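You operate a simulated robot arm through the tools that you are given. There is no shell and no other tool.

Carry out the task below with a simulated robot arm. There is one attempt and no reset: what you move stays moved.

Task
Swap the blue fan nozzle on the hose for the yellow jet nozzle.
Fine: shut the valve first, park the blue one on its peg, open the valve again after; spill nothing. Where these are worked on the way, their far stop is far enough and under half their travel is too little: blue hose valve.

Only the result counts: the job must be done as asked and must still hold three seconds after the hand-in. Knocking over, shifting, dropping, spilling or breaking anything else fails it.

Robot
A 6-joint arm with a two-finger parallel gripper, fixed in place. Base frame: the origin is at the foot of the arm, x ahead of it, y to its left, z up. Lengths are in mm, angles in degrees, forces in N, time in s.
With the tool pointing down near the work surface it reaches from about 320 to 820 mm from the base axis. Its first joint turns from -166.0 to 166.0 degrees. Payload 3.43 kg.
Tool frame: the origin (TCP) lies between the finger pads and is the grasp point; the fingertips stand 34 mm ahead of it; z points along the fingers, y is the line along which they close. Largest opening 128 mm; finger width 24, thickness 12; the body of the gripper, 48 by 130 mm, starts 96 mm behind the TCP.
Orientation is told as [roll, pitch, yaw] about the base's x, y, z axes, in that order, counted from this pose: with the fingers straight down and closing along the base's y, the tool's x points along the base's -x, its y along +y and its z along -z.

Tools
- The arm moves only by the tool move_arm. Its argument "series" is a list of rows, each an object of numbers (a shift or turn left out is 0, a gripper value left out holds the last): "dx", "dy", "dz": the shift along the tool's x, y, z in mm; "wx", "wy", "wz": the turn, a rotation vector about the tool's x, y, z in degrees; "claw": the closure in counts, from 0 (fully open) to 255 (shut). In form: [{"dx": .., "dy": .., "dz": .., "wx": .., "wy": .., "wz": .., "claw": ..}, ...]. A call has 1 to 20 rows; each row is the pose to reach, as a shift and turn from the pose commanded when the call began, along the tool's axes at that moment. Each row takes 0.2 s and may step no farther than 50 mm and 8.6 degrees from the row before; otherwise, or with a gripper value out of range, the whole call is refused. A pose out of reach is approached as far as the arm can. The call stops where the force on the tool passes 50 N (or 10 N more than at its start, if that is more) or the arm is blocked; 0.2 s more then pass. The fingers move at their own pace (about 45 mm/s each) and stop on an object; they squeeze with about 43 N. The grip force told is the motor's: it shows also when the fingers shut on nothing. Time passes only in rows, and 0.2 s behind the last, so rows that repeat a pose let the fingers close. The reply holds the time, the measured pose of the TCP, the force on the tool along the base axes, the opening and the grip force, in the units named above and with some noise, with the torque about the TCP (base axes, N m) and any sound that the robot's microphone picked up.
- Cameras (640 x 400 px; columns grow to the right, rows downward): "scene" is fixed at [402.8, -650.5, 1374.4]; the picture's right is [1.00, 0.03, 0.00], its down [0.01, -0.27, -0.96] and it looks along [-0.03, 0.96, -0.27] (base axes); focal length 337 px, centre (320, 200). "wrist" rides on the gripper at [76, -11, -160] in the tool frame; the picture's right is [0.15, 0.99, 0.00], its down [-0.88, 0.13, -0.46] and it looks along [-0.45, 0.07, 0.89] (tool axes); focal length 234 px, centre (320, 200). There is no depth. A picture from a camera that has moved, and an enlarged one, comes with that camera's place and axes in the base frame and with its lens.
- grab_frame(camera): a new picture of that camera. It takes no simulated time.
- close_up(camera, box): a new picture of the part [left, top, right, bottom] of that camera's present view, enlarged. It takes no simulated time.
- finish_job(): hands the job in; it is judged then, once.

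Places have to be worked out from the pictures, the camera data and where the tool is seen. Open the gripper and draw the arm clear of the work before you hand the job in, unless the task says otherwise.

The tools are called after ">>>" as a command line: name --argument value ..., lists and objects as JSON in quotes. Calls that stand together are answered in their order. move_arm: Moves the arm, as the interface text tells. Its arguments: {"type":"object","properties":{"series":{"type":"array"}},"required":["series"]} The other tools are called the same way: grab_frame (camera) takes a picture; close_up (camera, box) takes an enlarged picture of a part of a camera's view; finish_job () hands the job in.

At the start:

```text
time_s: 0.0
eef_pos: [195.4, 323.9, 1260.5]
ee_rot: [-0.1, -0.2, 0.0]
ft_force: [0.1, 0.5, -1.1]
moment: [-0.02, -0.01, 0.02]
gripper_width: 127.9
gripper_force: 0.0
```

scene: 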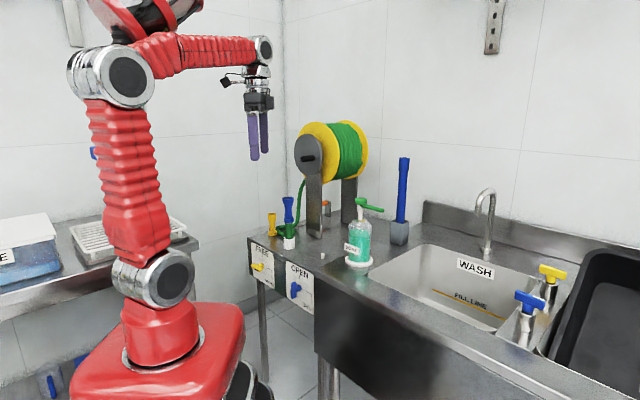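
wrist: 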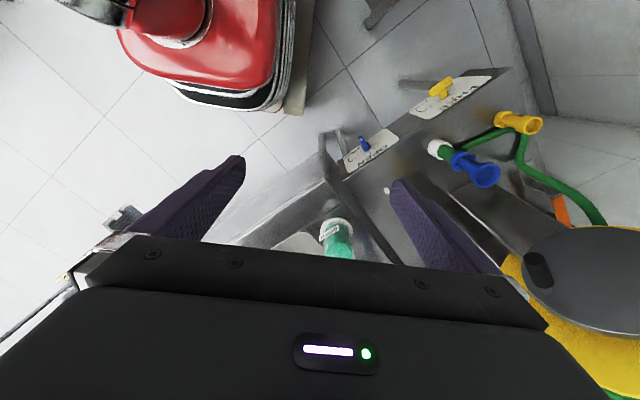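

I start by looking closer at the hose, nozzles and valve plates in both cameras.

>>> close_up --camera "scene" --box '[235, 170, 395, 310]'

>>> close_up --camera "scene" --box '[240, 190, 330, 310]'

>>> close_up --camera "wrist" --box '[320, 50, 620, 240]'

>>> close_up --camera "scene" --box '[440, 240, 640, 360]'

```text
2.86 times, centred on (315, 240) of scene
camera zoom: at [402.8, -650.5, 1374.4], right [1.0, 0.03, 0.0], down [0.01, -0.27, -0.96], along [-0.03, 0.96, -0.27], focal length 963 px, centre (334, 86)
```

zoom: 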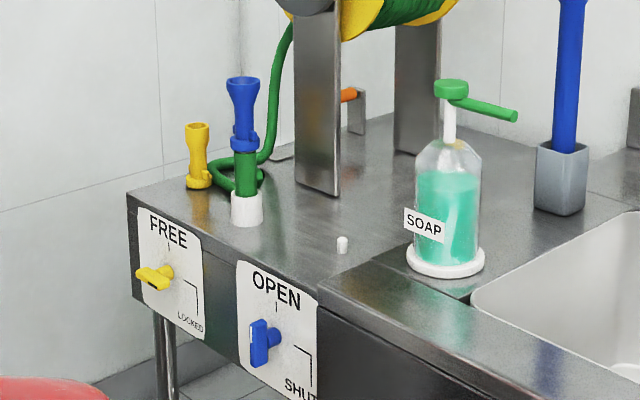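

```text
3.33 times, centred on (285, 250) of scene
camera zoom: at [402.8, -650.5, 1374.4], right [1.0, 0.03, 0.0], down [0.01, -0.27, -0.96], along [-0.03, 0.96, -0.27], focal length 1124 px, centre (437, 33)
```

zoom: 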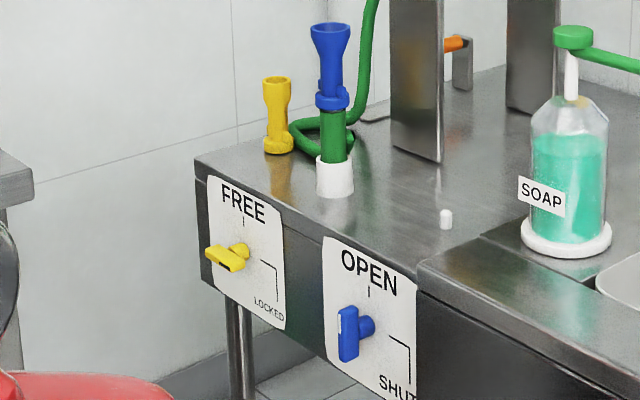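

```text
2.11 times, centred on (470, 145) of wrist
camera zoom: at [120.6, 312.7, 1419.1], right [-0.15, 0.99, 0.0], down [0.88, 0.13, 0.46], along [0.45, 0.07, -0.89], focal length 493 px, centre (4, 316)
```

zoom: 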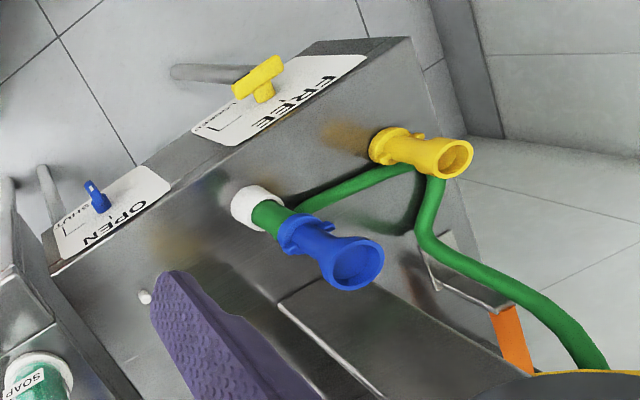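

```text
3.20 times, centred on (540, 300) of scene
camera zoom: at [402.8, -650.5, 1374.4], right [1.0, 0.03, 0.0], down [0.01, -0.27, -0.96], along [-0.03, 0.96, -0.27], focal length 1079 px, centre (-384, -120)
```

zoom: 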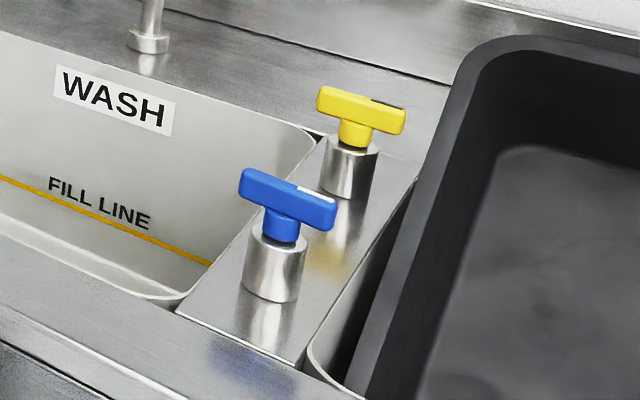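

The pictures put the bench at about z 800 with a front panel turned about 41°. The blue valve is near [271,471,711], the hose nozzle near [234,650], the yellow nozzle near [140,779] and the empty white peg near [376,551]. I'll turn to face the panel and come down in front of it for a closer look.

>>> move_arm --series '[{"dx": 4, "dy": 6, "dz": 40, "wz": -5.1}, {"dx": 8, "dy": 12, "dz": 80, "wz": -10.2}, {"dx": 12, "dy": 18, "dz": 120, "wz": -15.3}, {"dx": 16, "dy": 24, "dz": 160, "wz": -20.4}, {"dx": 20, "dy": 30, "dz": 200, "wz": -25.5}, {"dx": 24, "dy": 36, "dz": 240, "wz": -30.6}, {"dx": 28, "dy": 42, "dz": 270, "wz": -35.7}, {"dx": 32, "dy": 47, "dz": 300, "wz": -41}]'

```text
time_s: 1.8
eef_pos: [163.7, 371.4, 960.3]
ee_rot: [0.0, -0.3, 41.1]
ft_force: [1.1, 0.9, 0.4]
moment: [-0.02, 0.02, 0.01]
gripper_width: 128.2
gripper_force: 0.0
```

The arm is at [164,371,960], yaw 41. I'll take wrist and scene pictures from here.

>>> grab_frame --camera "wrist"

>>> grab_frame --camera "scene"

>>> close_up --camera "wrist" --box '[220, 60, 440, 200]'

```text
taken
camera wrist: at [114.2, 312.1, 1119.7], right [-0.76, 0.65, 0.0], down [0.58, 0.68, 0.46], along [0.3, 0.35, -0.89], focal length 234 px, centre (320, 200)
```

wrist: 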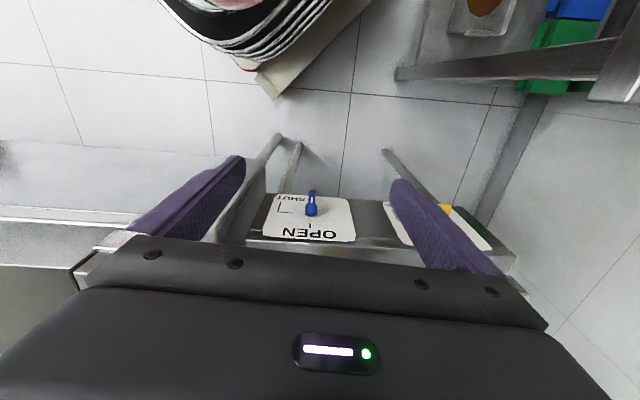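

```text
taken
```

scene: 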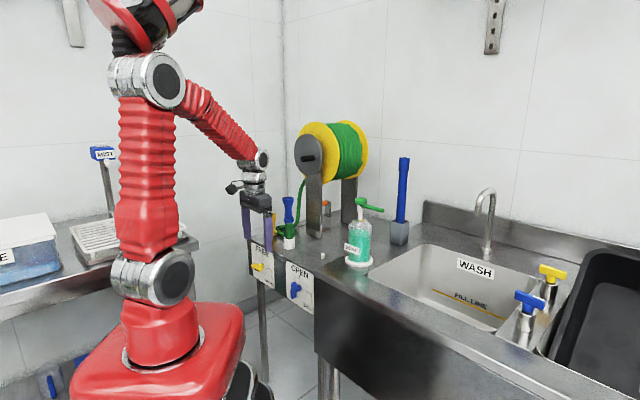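

```text
2.86 times, centred on (330, 130) of wrist
camera zoom: at [114.2, 312.1, 1119.7], right [-0.76, 0.65, 0.0], down [0.58, 0.68, 0.46], along [0.3, 0.35, -0.89], focal length 669 px, centre (291, 400)
```

zoom: 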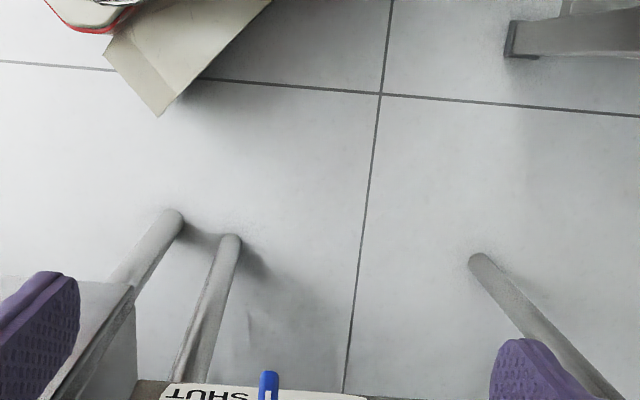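

The lever is visible between the fingers. I zoom in on it.

>>> close_up --camera "wrist" --box '[240, 180, 370, 250]'

>>> close_up --camera "scene" --box '[270, 250, 330, 310]'

>>> close_up --camera "scene" --box '[255, 185, 335, 260]'

```text
4.92 times, centred on (305, 215) of wrist
camera zoom: at [114.2, 312.1, 1119.7], right [-0.76, 0.65, 0.0], down [0.58, 0.68, 0.46], along [0.3, 0.35, -0.89], focal length 1153 px, centre (394, 126)
```

zoom: 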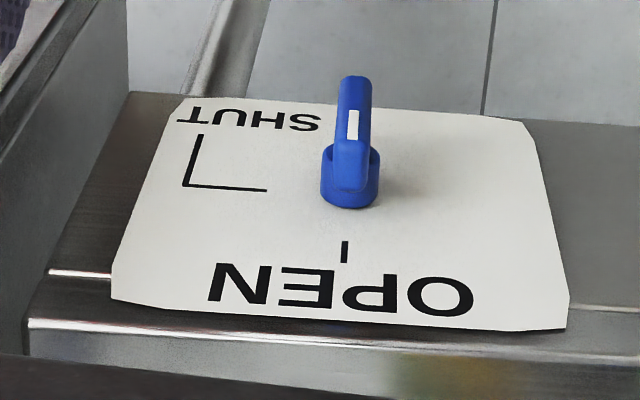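

```text
6.67 times, centred on (300, 280) of scene
camera zoom: at [402.8, -650.5, 1374.4], right [1.0, 0.03, 0.0], down [0.01, -0.27, -0.96], along [-0.03, 0.96, -0.27], focal length 2247 px, centre (453, -333)
```

zoom: 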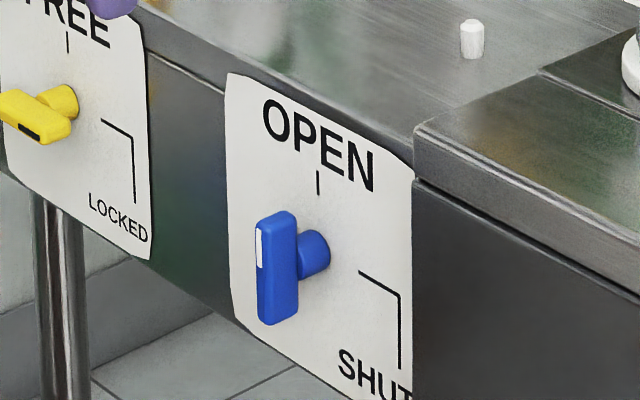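

```text
5.33 times, centred on (295, 222) of scene
camera zoom: at [402.8, -650.5, 1374.4], right [1.0, 0.03, 0.0], down [0.01, -0.27, -0.96], along [-0.03, 0.96, -0.27], focal length 1798 px, centre (453, 80)
```

zoom: 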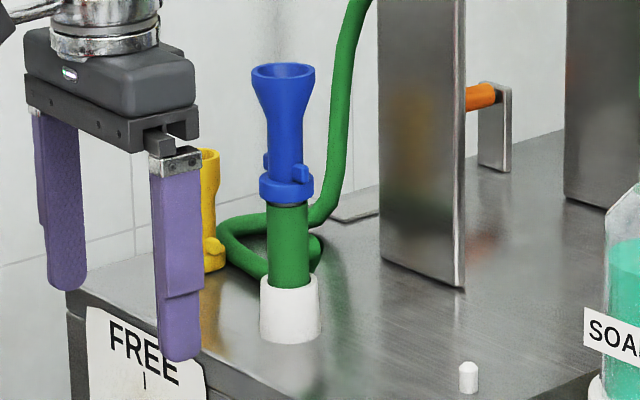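

The bar stands vertical (OPEN, white mark up) at about [270,467,709], roughly 24 mm off the panel, and the panel is turned 45°. I'll shut the fingers into a pusher and place it just left of the bar, still above bench height.

>>> move_arm --series '[{"wz": -3.9, "claw": 255}, {"dx": -20, "dy": 10, "dz": 20, "wz": -3.9}, {"dx": -50, "dy": 20, "dz": 40, "wz": -3.9}, {"dx": -85, "dy": 28, "dz": 60, "wz": -3.9}, {"dx": -115, "dy": 31, "dz": 80, "wz": -3.9}, {"dx": -135.6, "dy": 31.8, "dz": 95, "wz": -3.9}, {"dx": -135.6, "dy": 31.8, "dz": 95, "wz": -3.9}]'

>>> grab_frame --camera "wrist"

>>> close_up --camera "scene" --box '[240, 210, 340, 310]'

```text
time_s: 3.4
eef_pos: [246.7, 485.2, 867.0]
ee_rot: [-0.1, -0.1, 44.9]
ft_force: [-0.1, -0.4, 0.1]
moment: [0.03, 0.01, 0.07]
gripper_width: 0.2
gripper_force: 12.1
```

```text
taken
camera wrist: at [201.0, 423.7, 1026.8], right [-0.8, 0.6, 0.0], down [0.53, 0.71, 0.46], along [0.27, 0.37, -0.89], focal length 234 px, centre (320, 200)
```

wrist: 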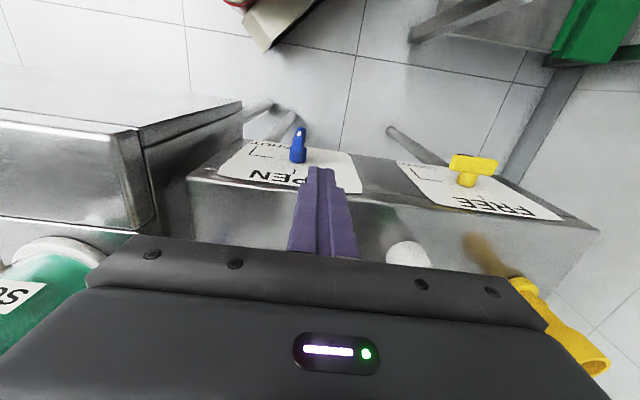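

```text
4.00 times, centred on (290, 260) of scene
camera zoom: at [402.8, -650.5, 1374.4], right [1.0, 0.03, 0.0], down [0.01, -0.27, -0.96], along [-0.03, 0.96, -0.27], focal length 1348 px, centre (440, -40)
```

zoom: 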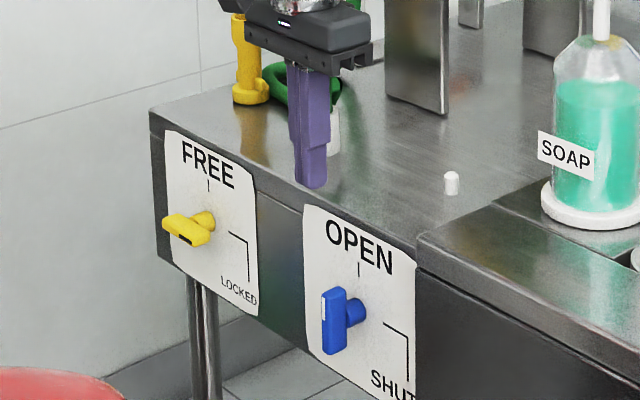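

I zoom on the lever from here to refine its position before lowering.

>>> close_up --camera "wrist" --box '[250, 110, 370, 210]'

>>> close_up --camera "scene" --box '[275, 245, 325, 295]'

```text
4.00 times, centred on (310, 160) of wrist
camera zoom: at [201.0, 423.7, 1026.8], right [-0.8, 0.6, 0.0], down [0.53, 0.71, 0.46], along [0.27, 0.37, -0.89], focal length 937 px, centre (360, 360)
```

zoom: 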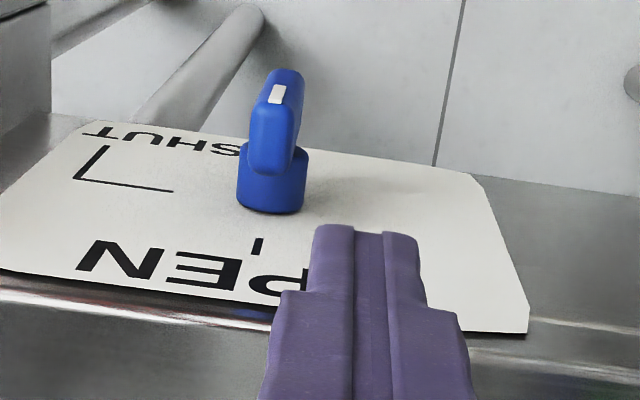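

```text
8.00 times, centred on (300, 270) of scene
camera zoom: at [402.8, -650.5, 1374.4], right [1.0, 0.03, 0.0], down [0.01, -0.27, -0.96], along [-0.03, 0.96, -0.27], focal length 2697 px, centre (480, -360)
```

zoom: 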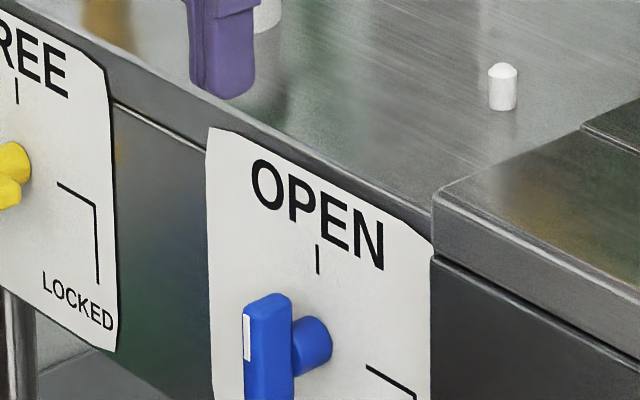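

The bar's top end comes out near [266,463,742], with its left face about 10 mm right of the closed fingers. I shift slightly outward and lower so the tip is about 11 mm below the bar's top.

>>> move_arm --series '[{"dx": 7.5, "dz": 30}, {"dx": 7.5, "dz": 65}, {"dx": 7.5, "dz": 102}, {"dx": 7.5, "dz": 102}]'

>>> close_up --camera "wrist" --box '[250, 90, 370, 190]'

>>> close_up --camera "scene" --box '[270, 240, 330, 300]'

```text
time_s: 4.4
eef_pos: [243.4, 481.2, 762.8]
ee_rot: [-0.1, -0.1, 44.9]
ft_force: [-0.1, 0.0, 0.7]
moment: [0.04, -0.01, 0.0]
gripper_width: 0.3
gripper_force: 33.2
```

```text
4.00 times, centred on (310, 140) of wrist
camera zoom: at [196.7, 420.0, 923.6], right [-0.8, 0.6, 0.0], down [0.53, 0.71, 0.46], along [0.27, 0.37, -0.89], focal length 937 px, centre (360, 440)
```

zoom: 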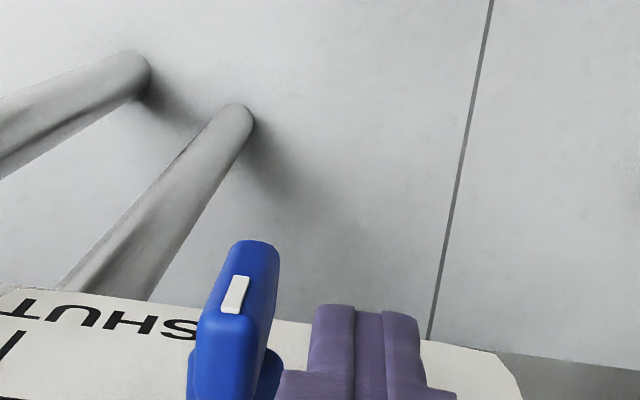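

```text
6.67 times, centred on (300, 270) of scene
camera zoom: at [402.8, -650.5, 1374.4], right [1.0, 0.03, 0.0], down [0.01, -0.27, -0.96], along [-0.03, 0.96, -0.27], focal length 2247 px, centre (453, -267)
```

zoom: 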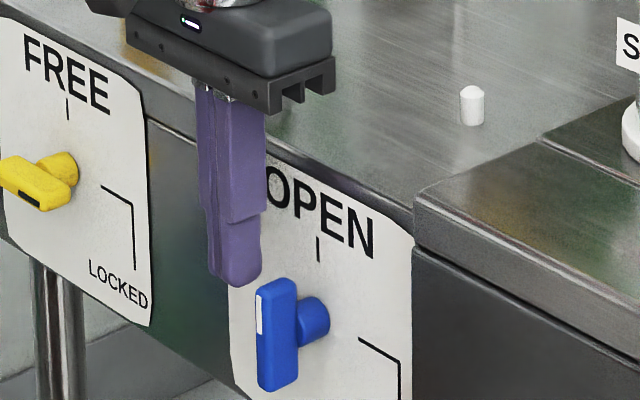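

The tip is beside the upper end of the bar with about 8 mm of gap. I'll sweep it right and then down in an arc, which should turn the valve clockwise to SHUT.

>>> move_arm --series '[{"dx": 5, "dy": -4}, {"dx": 5, "dy": -8.6}, {"dx": 5, "dy": -14}, {"dx": 5, "dy": -19.5}, {"dx": 5, "dy": -25, "dz": 1.5}, {"dx": 5, "dy": -30, "dz": 4.5}, {"dx": 5, "dy": -36, "dz": 8}, {"dx": 5, "dy": -42, "dz": 12}, {"dx": 5, "dy": -45, "dz": 15}, {"dx": 5, "dy": -45, "dz": 18}]'

>>> close_up --camera "scene" --box '[270, 240, 330, 300]'

>>> close_up --camera "wrist" --box '[250, 90, 430, 210]'

```text
time_s: 6.6
eef_pos: [270.4, 442.0, 746.5]
ee_rot: [0.0, -0.1, 44.9]
ft_force: [-3.2, -6.8, 22.4]
moment: [-0.18, 0.17, 0.06]
gripper_width: 0.0
gripper_force: 33.3
```

```text
6.67 times, centred on (300, 270) of scene
camera zoom: at [402.8, -650.5, 1374.4], right [1.0, 0.03, 0.0], down [0.01, -0.27, -0.96], along [-0.03, 0.96, -0.27], focal length 2247 px, centre (453, -267)
```

zoom: 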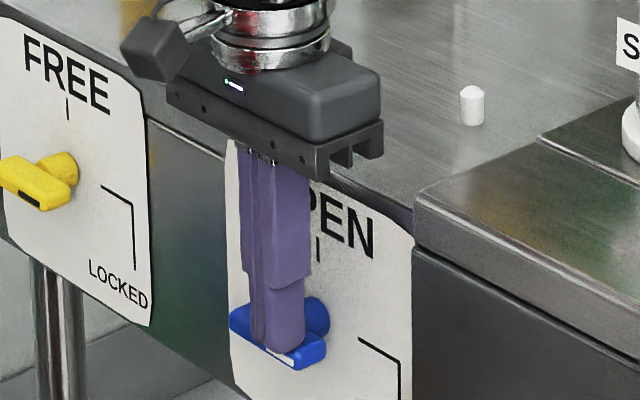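

```text
3.33 times, centred on (340, 150) of wrist
camera zoom: at [224.6, 381.7, 905.6], right [-0.8, 0.6, 0.0], down [0.53, 0.71, 0.46], along [0.27, 0.37, -0.89], focal length 781 px, centre (253, 367)
```

zoom: 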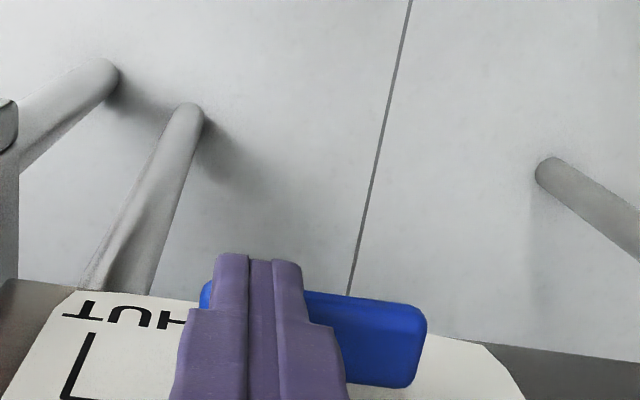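

The bar is now about horizontal with 22 N of resistance. I press a little further to be sure it has reached the stop, then lift straight off.

>>> move_arm --series '[{"dz": 2}, {"dz": 4}, {"dz": 5}]'

>>> close_up --camera "scene" --box '[270, 240, 330, 300]'

```text
time_s: 7.0
eef_pos: [270.4, 444.0, 746.1]
ee_rot: [-0.2, 0.0, 44.9]
ft_force: [-2.9, -2.7, 5.4]
moment: [-0.02, 0.09, 0.02]
gripper_width: 0.0
gripper_force: 33.0
stopped in row 1: the force on the tool passed its limit at 58 N (the readings are from after the stop); the commanded pose is now the measured one
```

```text
6.67 times, centred on (300, 270) of scene
camera zoom: at [402.8, -650.5, 1374.4], right [1.0, 0.03, 0.0], down [0.01, -0.27, -0.96], along [-0.03, 0.96, -0.27], focal length 2247 px, centre (453, -267)
```

zoom: 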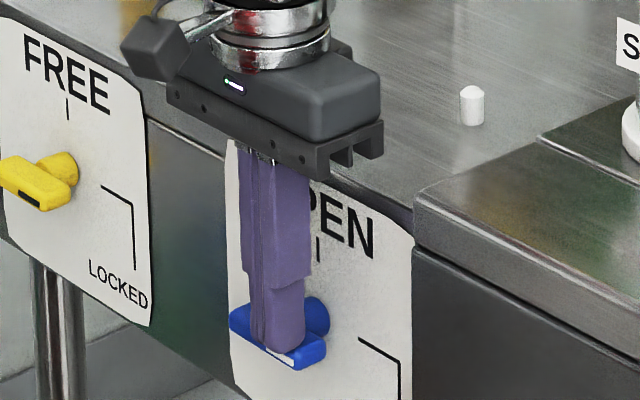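

The force spiked to 58 N with no further motion, so the valve is at its stop. I lift away and check the lever.

>>> move_arm --series '[{"dz": -10}, {"dx": 10, "dz": -45}, {"dx": 20, "dz": -90}, {"dx": 20, "dz": -130}, {"dx": 20, "dz": -170}]'

>>> close_up --camera "scene" --box '[250, 240, 330, 310]'

>>> grab_frame --camera "wrist"

```text
time_s: 8.2
eef_pos: [252.5, 428.8, 916.0]
ee_rot: [-0.3, -0.1, 44.9]
ft_force: [0.5, 0.0, -0.7]
moment: [0.05, 0.03, 0.01]
gripper_width: 0.2
gripper_force: 32.5
```

```text
5.71 times, centred on (290, 275) of scene
camera zoom: at [402.8, -650.5, 1374.4], right [1.0, 0.03, 0.0], down [0.01, -0.27, -0.96], along [-0.03, 0.96, -0.27], focal length 1926 px, centre (491, -229)
```

zoom: 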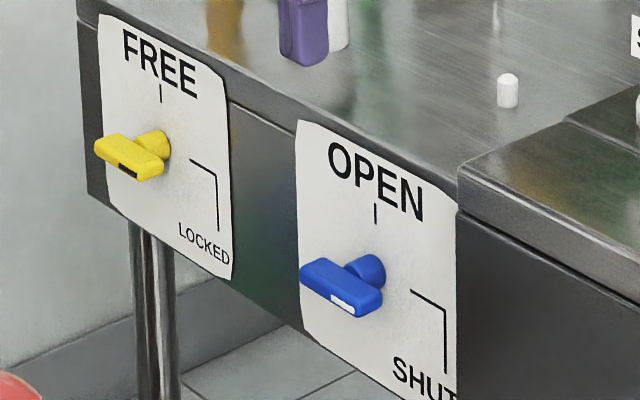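

```text
taken
camera wrist: at [207.4, 367.3, 1075.9], right [-0.8, 0.6, 0.0], down [0.53, 0.71, 0.46], along [0.27, 0.36, -0.89], focal length 234 px, centre (320, 200)
```

wrist: 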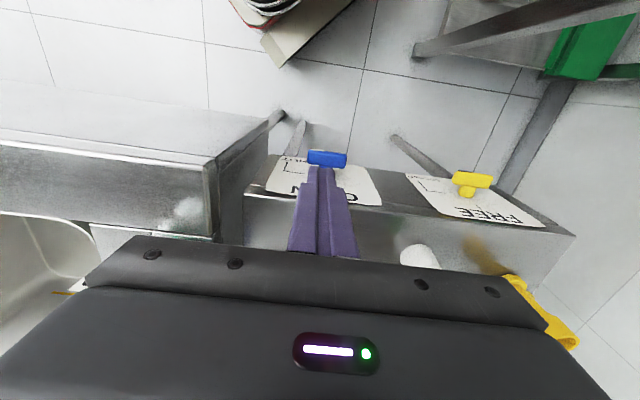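

The valve points to SHUT. I'll open the gripper and move to a viewpoint just in front of and above the hose nozzle.

>>> move_arm --series '[{"dz": -45, "claw": 0}, {"dx": -5, "dy": 15, "dz": -85}, {"dx": -15, "dy": 45, "dz": -115}, {"dx": -25, "dy": 80, "dz": -140}, {"dx": -38, "dy": 115, "dz": -165}, {"dx": -50, "dy": 148, "dz": -185}, {"dx": -58, "dy": 170, "dz": -194}, {"dx": -58, "dy": 170, "dz": -194}]'

>>> grab_frame --camera "wrist"

>>> grab_frame --camera "scene"

```text
time_s: 10.0
eef_pos: [176.9, 590.9, 1110.7]
ee_rot: [-0.1, -0.1, 44.9]
ft_force: [-1.1, 0.8, 0.3]
moment: [-0.01, 0.01, 0.03]
gripper_width: 128.0
gripper_force: 0.1
```

```text
taken
camera wrist: at [131.4, 529.9, 1270.1], right [-0.8, 0.6, 0.0], down [0.53, 0.71, 0.46], along [0.27, 0.36, -0.89], focal length 234 px, centre (320, 200)
```

wrist: 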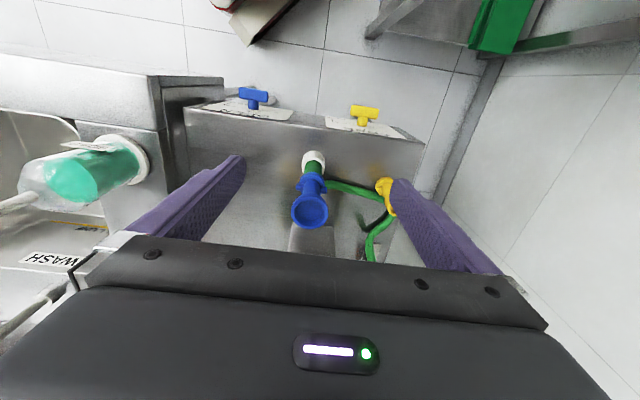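

```text
taken
```

scene: 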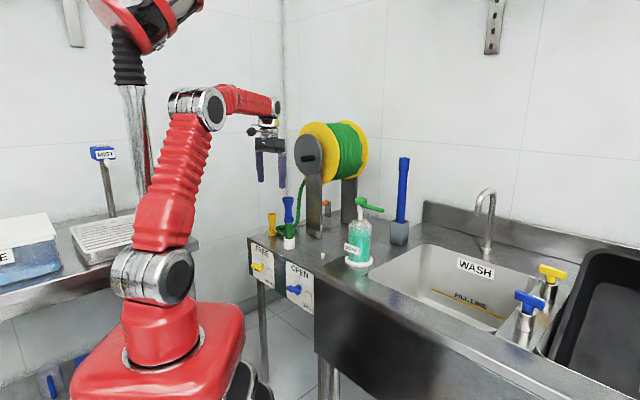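

I zoom in on the nozzle, its lugs and the other pieces.

>>> close_up --camera "wrist" --box '[270, 140, 370, 240]'

>>> close_up --camera "wrist" --box '[290, 145, 430, 265]'

>>> close_up --camera "scene" --box '[260, 190, 310, 250]'

>>> close_up --camera "scene" --box '[310, 240, 340, 270]'

```text
4.00 times, centred on (320, 190) of wrist
camera zoom: at [131.4, 529.9, 1270.1], right [-0.8, 0.6, 0.0], down [0.53, 0.71, 0.46], along [0.27, 0.36, -0.89], focal length 937 px, centre (320, 240)
```

zoom: 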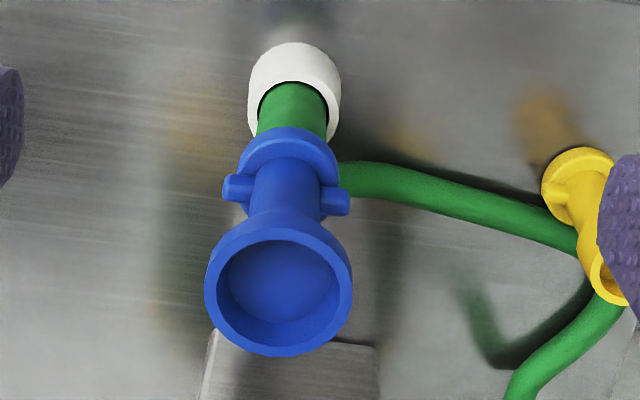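

```text
3.33 times, centred on (360, 205) of wrist
camera zoom: at [131.4, 529.9, 1270.1], right [-0.8, 0.6, 0.0], down [0.53, 0.71, 0.46], along [0.27, 0.36, -0.89], focal length 781 px, centre (187, 183)
```

zoom: 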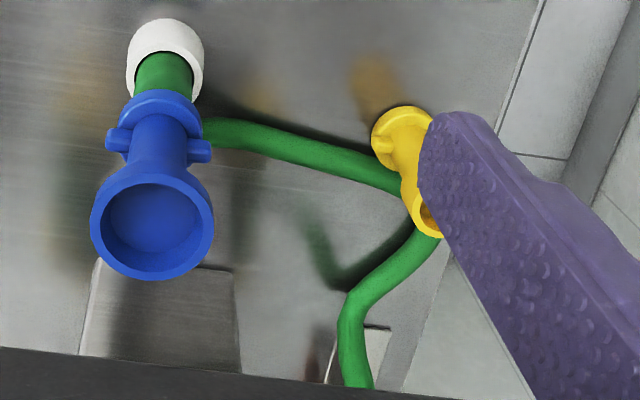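

```text
6.67 times, centred on (285, 220) of scene
camera zoom: at [402.8, -650.5, 1374.4], right [1.0, 0.03, 0.0], down [0.01, -0.27, -0.96], along [-0.03, 0.96, -0.27], focal length 2247 px, centre (553, 67)
```

zoom: 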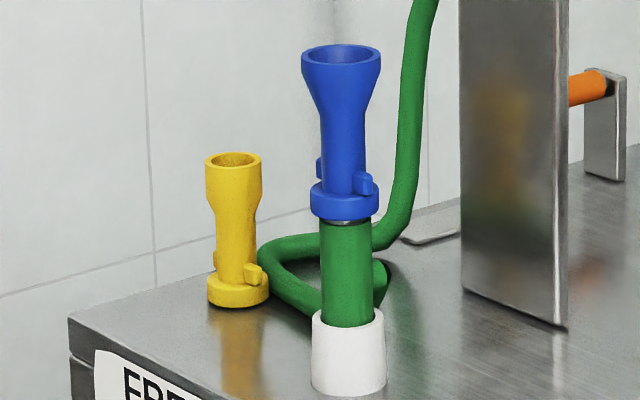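

```text
13.33 times, centred on (325, 255) of scene
camera zoom: at [402.8, -650.5, 1374.4], right [1.0, 0.03, 0.0], down [0.01, -0.27, -0.96], along [-0.03, 0.96, -0.27], focal length 4495 px, centre (253, -533)
```

zoom: 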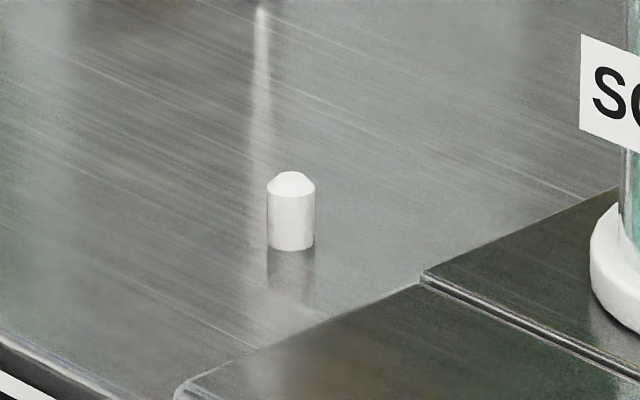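

The blue nozzle stands at about [231.5,644] with its flange at z 921–935, side ears near 942, a 25 mm neck from 948 to 985 and a 47 mm bell up to about 1015. A straight-down grip would only catch the bell, so I'll tilt the tool to 30° below horizontal and take the neck from the front. First I go to a pre-grasp pose 100 mm short of it.

>>> move_arm --series '[{"dx": 4, "dz": 15, "wy": -7.5}, {"dx": 8, "dz": 30, "wy": -15}, {"dx": 12, "dz": 50, "wy": -22.5}, {"dx": 16, "dz": 70, "wy": -30}, {"dx": 20, "dz": 90, "wy": -37.5}, {"dx": 24, "dz": 110, "wy": -45}, {"dx": 24, "dy": -1, "dz": 125, "wy": -52.5}, {"dx": 24, "dy": -1, "dz": 142, "wy": -60}, {"dx": 24, "dy": -1, "dz": 142, "wy": -60}]'

>>> grab_frame --camera "wrist"

>>> grab_frame --camera "scene"

```text
time_s: 12.0
eef_pos: [164.4, 573.0, 974.4]
ee_rot: [0.8, -60.6, 43.8]
ft_force: [0.5, 0.8, 0.4]
moment: [-0.01, 0.01, 0.01]
gripper_width: 127.8
gripper_force: 0.2
```

```text
taken
camera wrist: at [46.3, 441.1, 986.4], right [-0.75, 0.66, -0.12], down [-0.06, 0.11, 0.99], along [0.66, 0.75, -0.04], focal length 234 px, centre (320, 200)
```

wrist: 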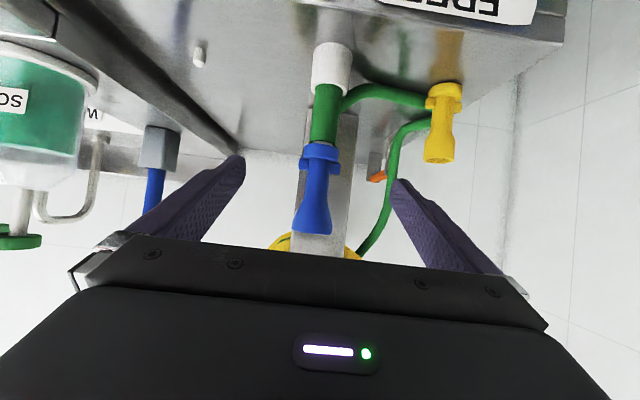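

```text
taken
```

scene: 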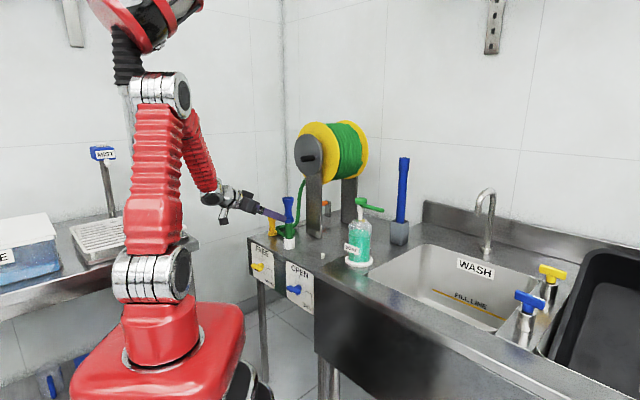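

This view shows everything from the front (upside down). I zoom in to measure the nozzle, the yellow one and the peg.

>>> close_up --camera "wrist" --box '[260, 120, 380, 240]'

>>> close_up --camera "wrist" --box '[300, 30, 480, 180]'

>>> close_up --camera "wrist" --box '[140, 20, 260, 100]'

```text
3.33 times, centred on (320, 180) of wrist
camera zoom: at [46.3, 441.1, 986.4], right [-0.75, 0.66, -0.12], down [-0.06, 0.11, 0.99], along [0.66, 0.75, -0.04], focal length 781 px, centre (320, 267)
```

zoom: 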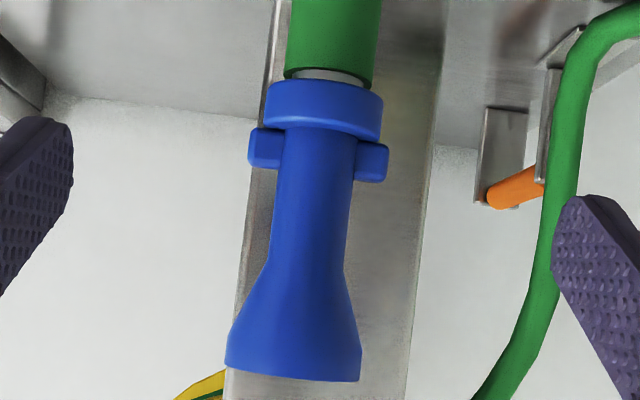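

```text
2.67 times, centred on (390, 105) of wrist
camera zoom: at [46.3, 441.1, 986.4], right [-0.75, 0.66, -0.12], down [-0.06, 0.11, 0.99], along [0.66, 0.75, -0.04], focal length 624 px, centre (133, 453)
```

zoom: 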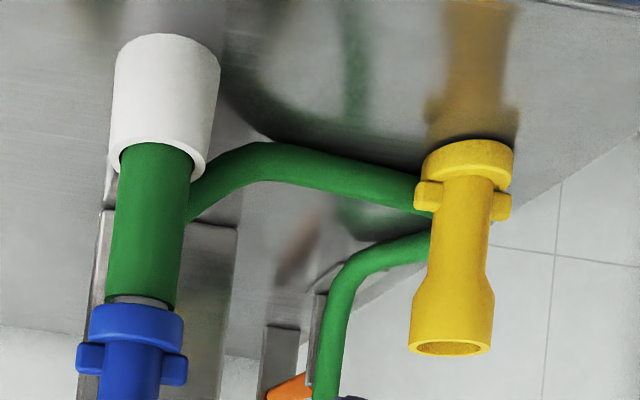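

```text
5.00 times, centred on (200, 60) of wrist
camera zoom: at [46.3, 441.1, 986.4], right [-0.75, 0.66, -0.12], down [-0.06, 0.11, 0.99], along [0.66, 0.75, -0.04], focal length 1171 px, centre (920, 900)
```

zoom: 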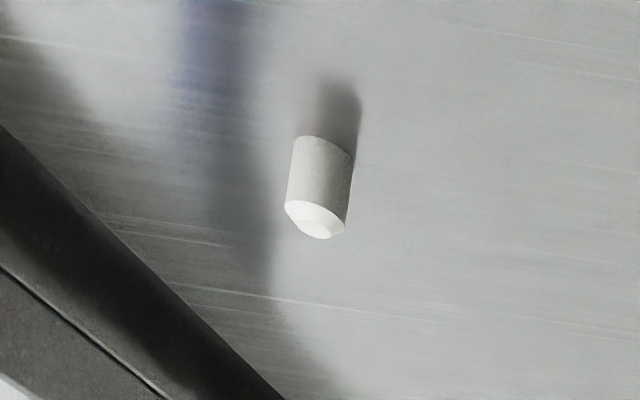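

From this view the neck spans z 945–971 (28 mm wide) and its axis is at about [231,643]. I'll flatten the tilt to about 15° so the 24 mm fingers fit between the ears and the bell, and align height and side.

>>> move_arm --series '[{"dx": 6, "dy": 1.3, "dz": 3.5, "wy": -7.2}, {"dx": 12.5, "dy": 2.6, "dz": 7.1, "wy": -14.4}, {"dx": 12.5, "dy": 2.6, "dz": 7.1, "wy": -14.4}]'

>>> grab_frame --camera "wrist"

>>> close_up --camera "scene" --box '[220, 170, 320, 260]'

```text
time_s: 12.8
eef_pos: [190.0, 570.2, 1027.7]
ee_rot: [27.9, -78.1, 14.6]
ft_force: [0.1, 0.0, 0.7]
moment: [-0.03, 0.0, 0.05]
gripper_width: 128.0
gripper_force: 0.1
stopped in row 3: the arm was blocked; the commanded pose is now the measured one
```

```text
taken
camera wrist: at [67.8, 450.8, 981.8], right [-0.69, 0.72, -0.05], down [-0.24, -0.16, 0.96], along [0.69, 0.67, 0.28], focal length 234 px, centre (320, 200)
```

wrist: 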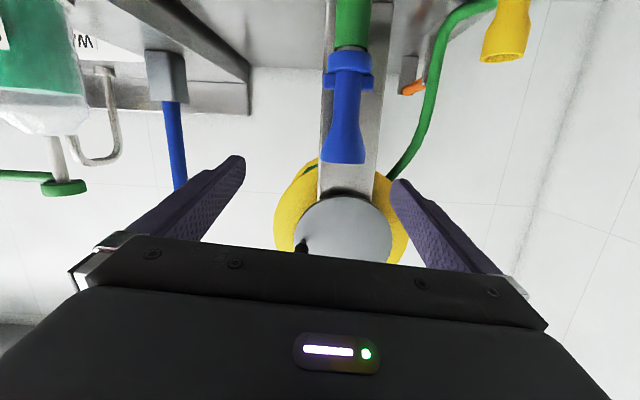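

```text
4.44 times, centred on (270, 215) of scene
camera zoom: at [402.8, -650.5, 1374.4], right [1.0, 0.03, 0.0], down [0.01, -0.27, -0.96], along [-0.03, 0.96, -0.27], focal length 1498 px, centre (542, 133)
```

zoom: 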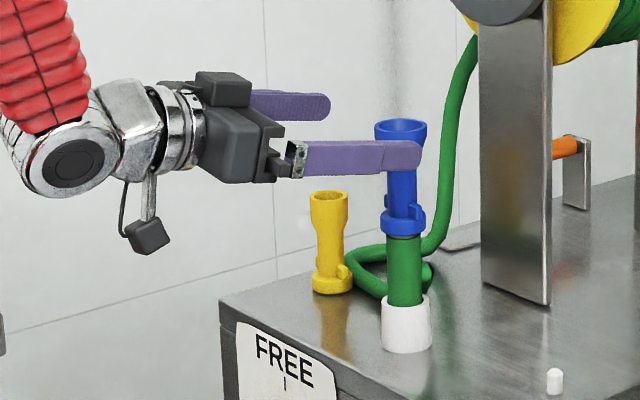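

The arm hit a wrist limit while flattening, ending up at [190,570,1028] tilted 11° without touching anything, so a flat grip won't work here. A top-down grip on the bell band works instead: about 47 mm wide at z 997–1012, with the fingertips clear of the ears. I go back to tool-down first.

>>> move_arm --series '[{"dx": -6, "dz": -6, "wy": 7.9}, {"dx": -12, "dz": -12, "wy": 15.8}, {"dx": -18, "dz": -18, "wy": 23.7}, {"dx": -25, "dz": -22, "wy": 31.6}, {"dx": -32, "dz": -26, "wy": 39.5}, {"dx": -40, "dz": -30, "wy": 47.4}, {"dx": -48, "dz": -31, "wy": 55.3}, {"dx": -55, "dz": -31, "wy": 63.2}, {"dx": -55, "dz": -31, "wy": 71.1}, {"dx": -55, "dz": -31, "wy": 79}, {"dx": -55, "dz": -31, "wy": 79}]'

```text
time_s: 15.2
eef_pos: [175.4, 553.1, 1086.2]
ee_rot: [5.6, -0.3, 42.3]
ft_force: [-0.3, -0.3, -0.2]
moment: [-0.02, -0.03, 0.02]
gripper_width: 128.0
gripper_force: 0.1
```

Tool-down is restored apart from small tilt errors. I correct roll and yaw and raise slightly.

>>> move_arm --series '[{"wx": 5.6, "wz": -2.7, "dz": -19}, {"wx": 5.6, "wz": -2.7, "dz": -19}]'

```text
time_s: 15.8
eef_pos: [177.3, 552.8, 1107.9]
ee_rot: [0.0, -0.6, 44.9]
ft_force: [-1.1, 0.6, -0.6]
moment: [0.01, -0.03, 0.03]
gripper_width: 127.9
gripper_force: 0.0
```

Now I move over the nozzle axis at [231,644], staying above the bell.

>>> move_arm --series '[{"dx": -35, "dy": 10, "wy": 0.6}, {"dx": -70, "dy": 20, "wy": 0.6}, {"dx": -102.4, "dy": 26.1, "dz": 3, "wy": 0.6}, {"dx": -102.4, "dy": 26.1, "dz": 3, "wy": 0.6}]'

>>> grab_frame --camera "wrist"

>>> close_up --camera "scene" --box '[230, 130, 330, 250]'

```text
time_s: 16.8
eef_pos: [230.4, 644.2, 1105.8]
ee_rot: [0.0, -0.1, 44.9]
ft_force: [1.4, 0.8, -0.5]
moment: [-0.06, -0.02, 0.03]
gripper_width: 128.0
gripper_force: 0.0
```

```text
taken
camera wrist: at [185.6, 582.6, 1265.5], right [-0.8, 0.6, 0.0], down [0.53, 0.71, 0.46], along [0.27, 0.36, -0.89], focal length 234 px, centre (320, 200)
```

wrist: 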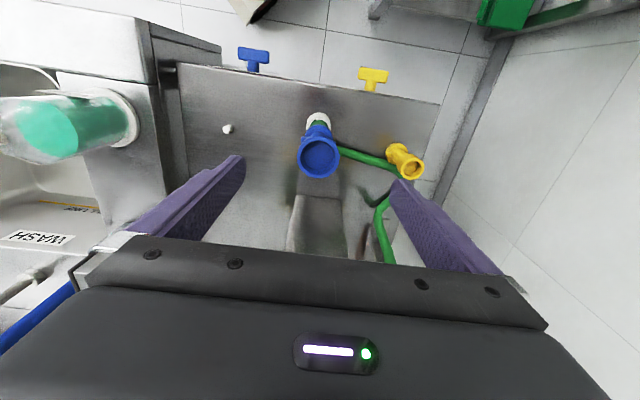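

```text
3.33 times, centred on (280, 190) of scene
camera zoom: at [402.8, -650.5, 1374.4], right [1.0, 0.03, 0.0], down [0.01, -0.27, -0.96], along [-0.03, 0.96, -0.27], focal length 1124 px, centre (453, 233)
```

zoom: 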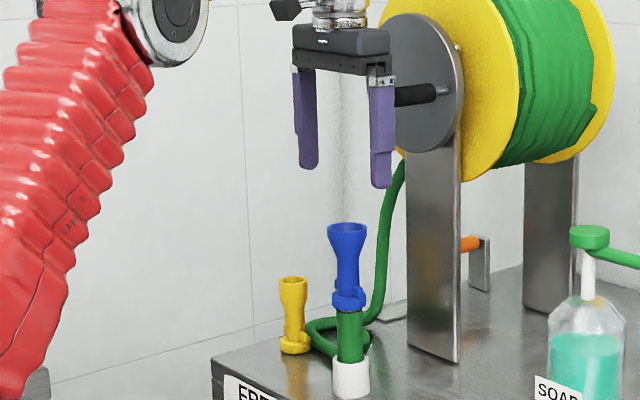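

A black crank handle sticks out of the reel toward this spot, near [290,650,1160], so I'll lean the wrist back. I tilt the tool 25° about the closing axis, which keeps the finger faces parallel to the nozzle.

>>> move_arm --series '[{"wy": -8.3}, {"wy": -16.6}, {"wy": -25}, {"wy": -25}]'

>>> grab_frame --camera "wrist"

>>> close_up --camera "scene" --box '[230, 110, 370, 250]'

```text
time_s: 17.8
eef_pos: [231.6, 642.6, 1104.5]
ee_rot: [0.0, -25.1, 44.9]
ft_force: [0.0, 0.0, -0.3]
moment: [0.01, -0.02, -0.03]
gripper_width: 127.9
gripper_force: 0.1
```

```text
taken
camera wrist: at [143.1, 539.0, 1217.4], right [-0.79, 0.61, -0.06], down [0.34, 0.52, 0.79], along [0.51, 0.6, -0.62], focal length 234 px, centre (320, 200)
```

wrist: 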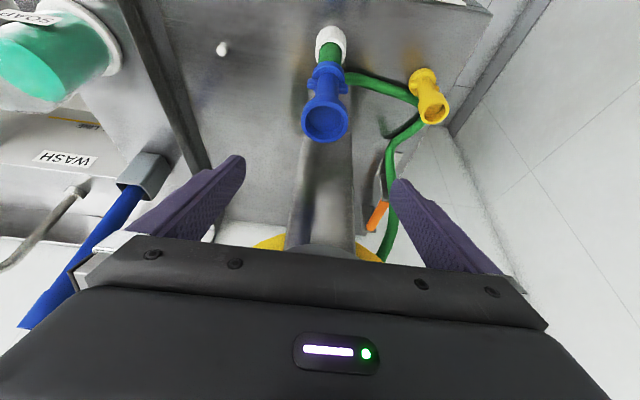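

```text
2.86 times, centred on (300, 180) of scene
camera zoom: at [402.8, -650.5, 1374.4], right [1.0, 0.03, 0.0], down [0.01, -0.27, -0.96], along [-0.03, 0.96, -0.27], focal length 963 px, centre (377, 257)
```

zoom: 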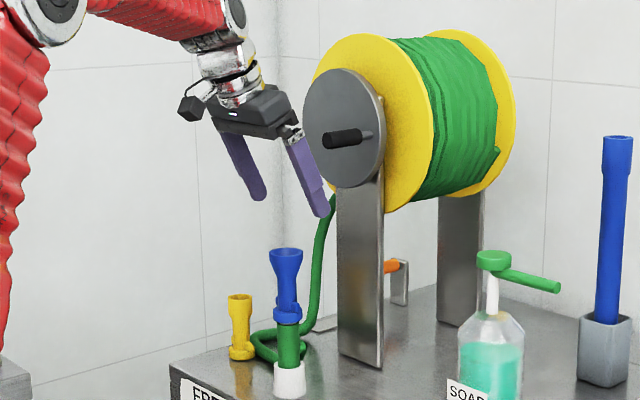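

Clear now, and this view confirms the axis at [232,643]. I descend straight down to TCP z 1003 with the fingers open.

>>> move_arm --series '[{"dx": 14.2, "dz": 30.5}, {"dx": 28.4, "dz": 61}, {"dx": 42.7, "dz": 91.5}, {"dx": 42.7, "dz": 91.5}]'

>>> grab_frame --camera "wrist"

>>> close_up --camera "scene" --box '[250, 160, 340, 250]'

```text
time_s: 18.8
eef_pos: [231.3, 643.3, 1004.7]
ee_rot: [0.0, -25.0, 44.9]
ft_force: [0.0, -0.7, -0.6]
moment: [0.0, -0.02, -0.02]
gripper_width: 128.2
gripper_force: 0.0
```

```text
taken
camera wrist: at [143.3, 538.8, 1117.2], right [-0.79, 0.61, -0.06], down [0.34, 0.52, 0.79], along [0.51, 0.6, -0.62], focal length 234 px, centre (320, 200)
```

wrist: 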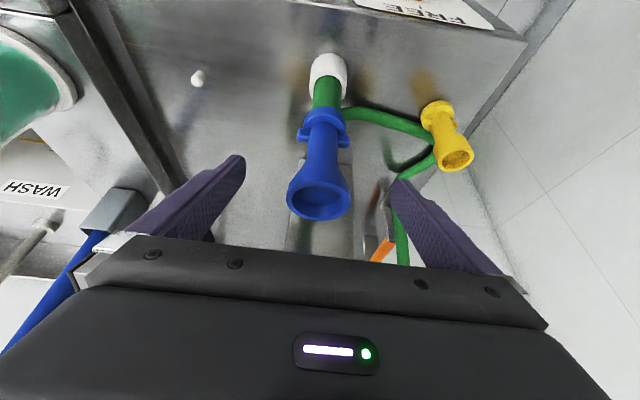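

```text
4.44 times, centred on (295, 205) of scene
camera zoom: at [402.8, -650.5, 1374.4], right [1.0, 0.03, 0.0], down [0.01, -0.27, -0.96], along [-0.03, 0.96, -0.27], focal length 1498 px, centre (431, 178)
```

zoom: 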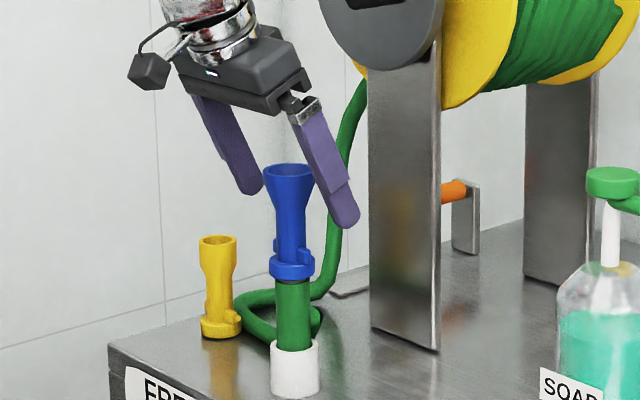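

The bell sits centred between the pads. I close the gripper on it.

>>> move_arm --series '[{"claw": 255}, {"claw": 255}, {"claw": 255}, {"claw": 255}, {"claw": 255}, {"claw": 255}, {"claw": 255}]'

>>> grab_frame --camera "wrist"

>>> close_up --camera "scene" --box '[250, 160, 340, 250]'

```text
time_s: 20.4
eef_pos: [232.3, 641.1, 1005.2]
ee_rot: [0.0, -25.0, 45.0]
ft_force: [1.4, -2.0, 1.0]
moment: [-0.05, 0.0, 0.01]
gripper_width: 40.5
gripper_force: 43.1
```

```text
taken
camera wrist: at [143.4, 538.7, 1117.5], right [-0.79, 0.61, -0.06], down [0.34, 0.52, 0.78], along [0.51, 0.6, -0.62], focal length 234 px, centre (320, 200)
```

wrist: 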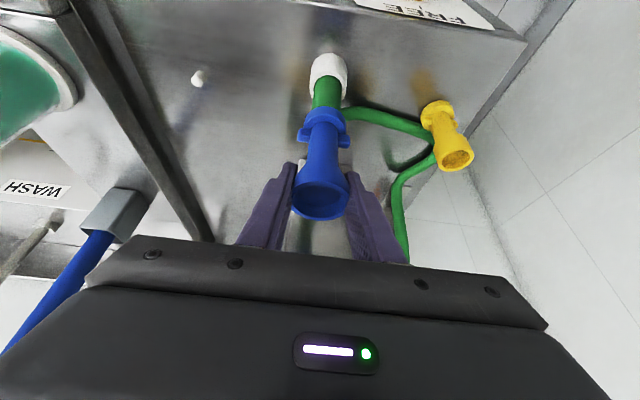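

```text
4.44 times, centred on (295, 205) of scene
camera zoom: at [402.8, -650.5, 1374.4], right [1.0, 0.03, 0.0], down [0.01, -0.27, -0.96], along [-0.03, 0.96, -0.27], focal length 1498 px, centre (431, 178)
```

zoom: 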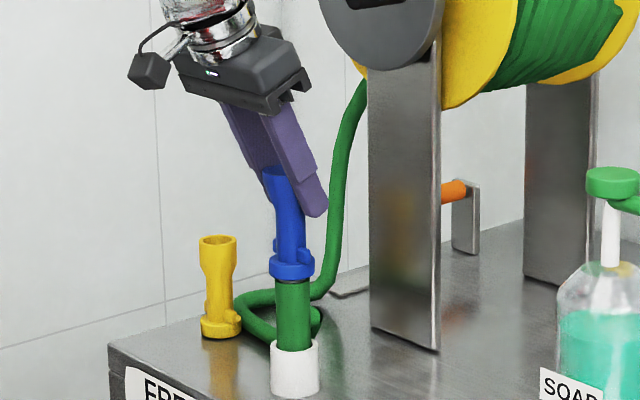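

Grip holds at 40.5 mm with 43 N. I test a small counter-clockwise twist about the vertical axis and watch the torque.

>>> move_arm --series '[{"wx": -1.7, "wz": -3.6, "claw": 255}, {"wx": -3.4, "wz": -7.2}]'

>>> close_up --camera "wrist" --box '[260, 40, 380, 160]'

```text
time_s: 21.0
eef_pos: [232.3, 642.6, 1004.9]
ee_rot: [0.2, -25.0, 52.8]
ft_force: [-1.5, -5.5, 13.3]
moment: [-0.18, -0.08, -0.78]
gripper_width: 40.1
gripper_force: 42.7
```

```text
3.33 times, centred on (320, 100) of wrist
camera zoom: at [158.7, 526.5, 1117.5], right [-0.87, 0.49, -0.06], down [0.26, 0.56, 0.79], along [0.42, 0.67, -0.62], focal length 781 px, centre (320, 533)
```

zoom: 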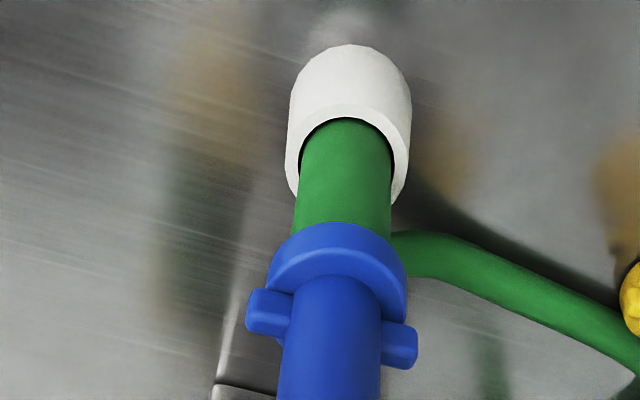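

There was 0.8 N·m of resistance. I check from the scene camera whether the nozzle turned on the hose or slipped in the fingers.

>>> close_up --camera "scene" --box '[270, 195, 310, 235]'

>>> grab_frame --camera "wrist"

```text
10.00 times, centred on (290, 215) of scene
camera zoom: at [402.8, -650.5, 1374.4], right [1.0, 0.03, 0.0], down [0.01, -0.27, -0.96], along [-0.03, 0.96, -0.27], focal length 3371 px, centre (620, 50)
```

zoom: 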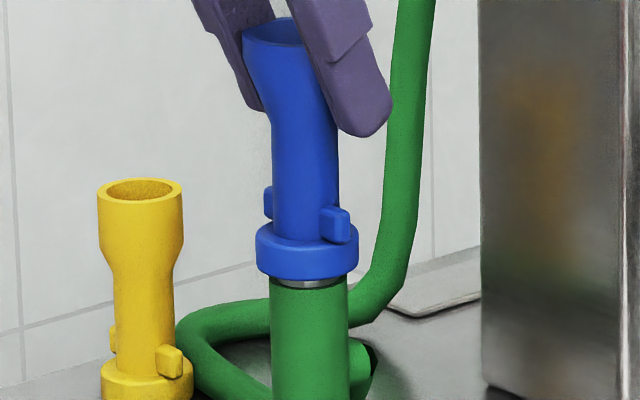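

```text
taken
camera wrist: at [158.7, 526.5, 1117.5], right [-0.87, 0.49, -0.06], down [0.26, 0.56, 0.79], along [0.42, 0.67, -0.62], focal length 234 px, centre (320, 200)
```

wrist: 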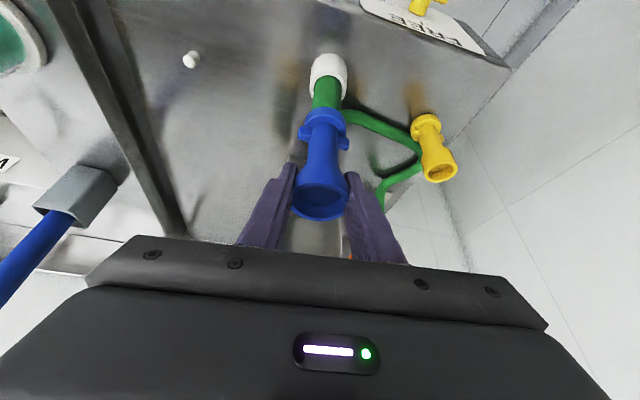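

The ears hardly moved, so the fingers probably slipped. I twist back to the starting angle and then try a gentle straight pull of a few millimetres.

>>> move_arm --series '[{"wx": 1.7, "wz": 3.6}, {"wx": 3.4, "wz": 7.2}]'

>>> move_arm --series '[{"dx": -0.85, "dz": -1.8}, {"dx": -1.7, "dz": -3.6}]'

>>> close_up --camera "scene" --box '[270, 195, 310, 235]'

```text
time_s: 21.6
eef_pos: [231.5, 643.0, 1005.4]
ee_rot: [-0.1, -25.2, 44.9]
ft_force: [-0.9, -2.5, 13.3]
moment: [0.01, 0.0, 0.66]
gripper_width: 40.3
gripper_force: 43.1
```

```text
time_s: 22.2
eef_pos: [231.5, 640.9, 1007.2]
ee_rot: [-0.1, -24.8, 44.8]
ft_force: [-0.1, -0.7, -1.4]
moment: [0.02, 0.02, -0.01]
gripper_width: 40.3
gripper_force: 43.1
```

```text
10.00 times, centred on (290, 215) of scene
camera zoom: at [402.8, -650.5, 1374.4], right [1.0, 0.03, 0.0], down [0.01, -0.27, -0.96], along [-0.03, 0.96, -0.27], focal length 3371 px, centre (620, 50)
```

zoom: 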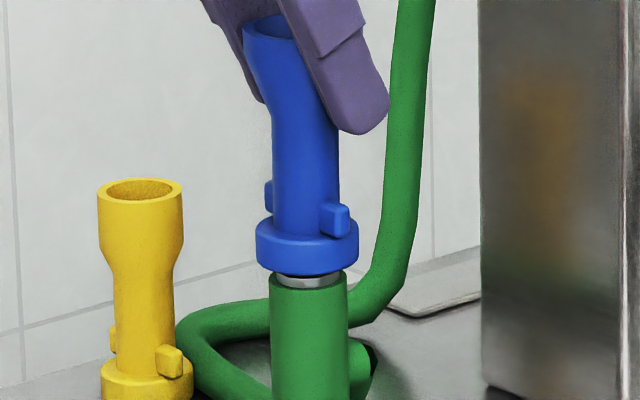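

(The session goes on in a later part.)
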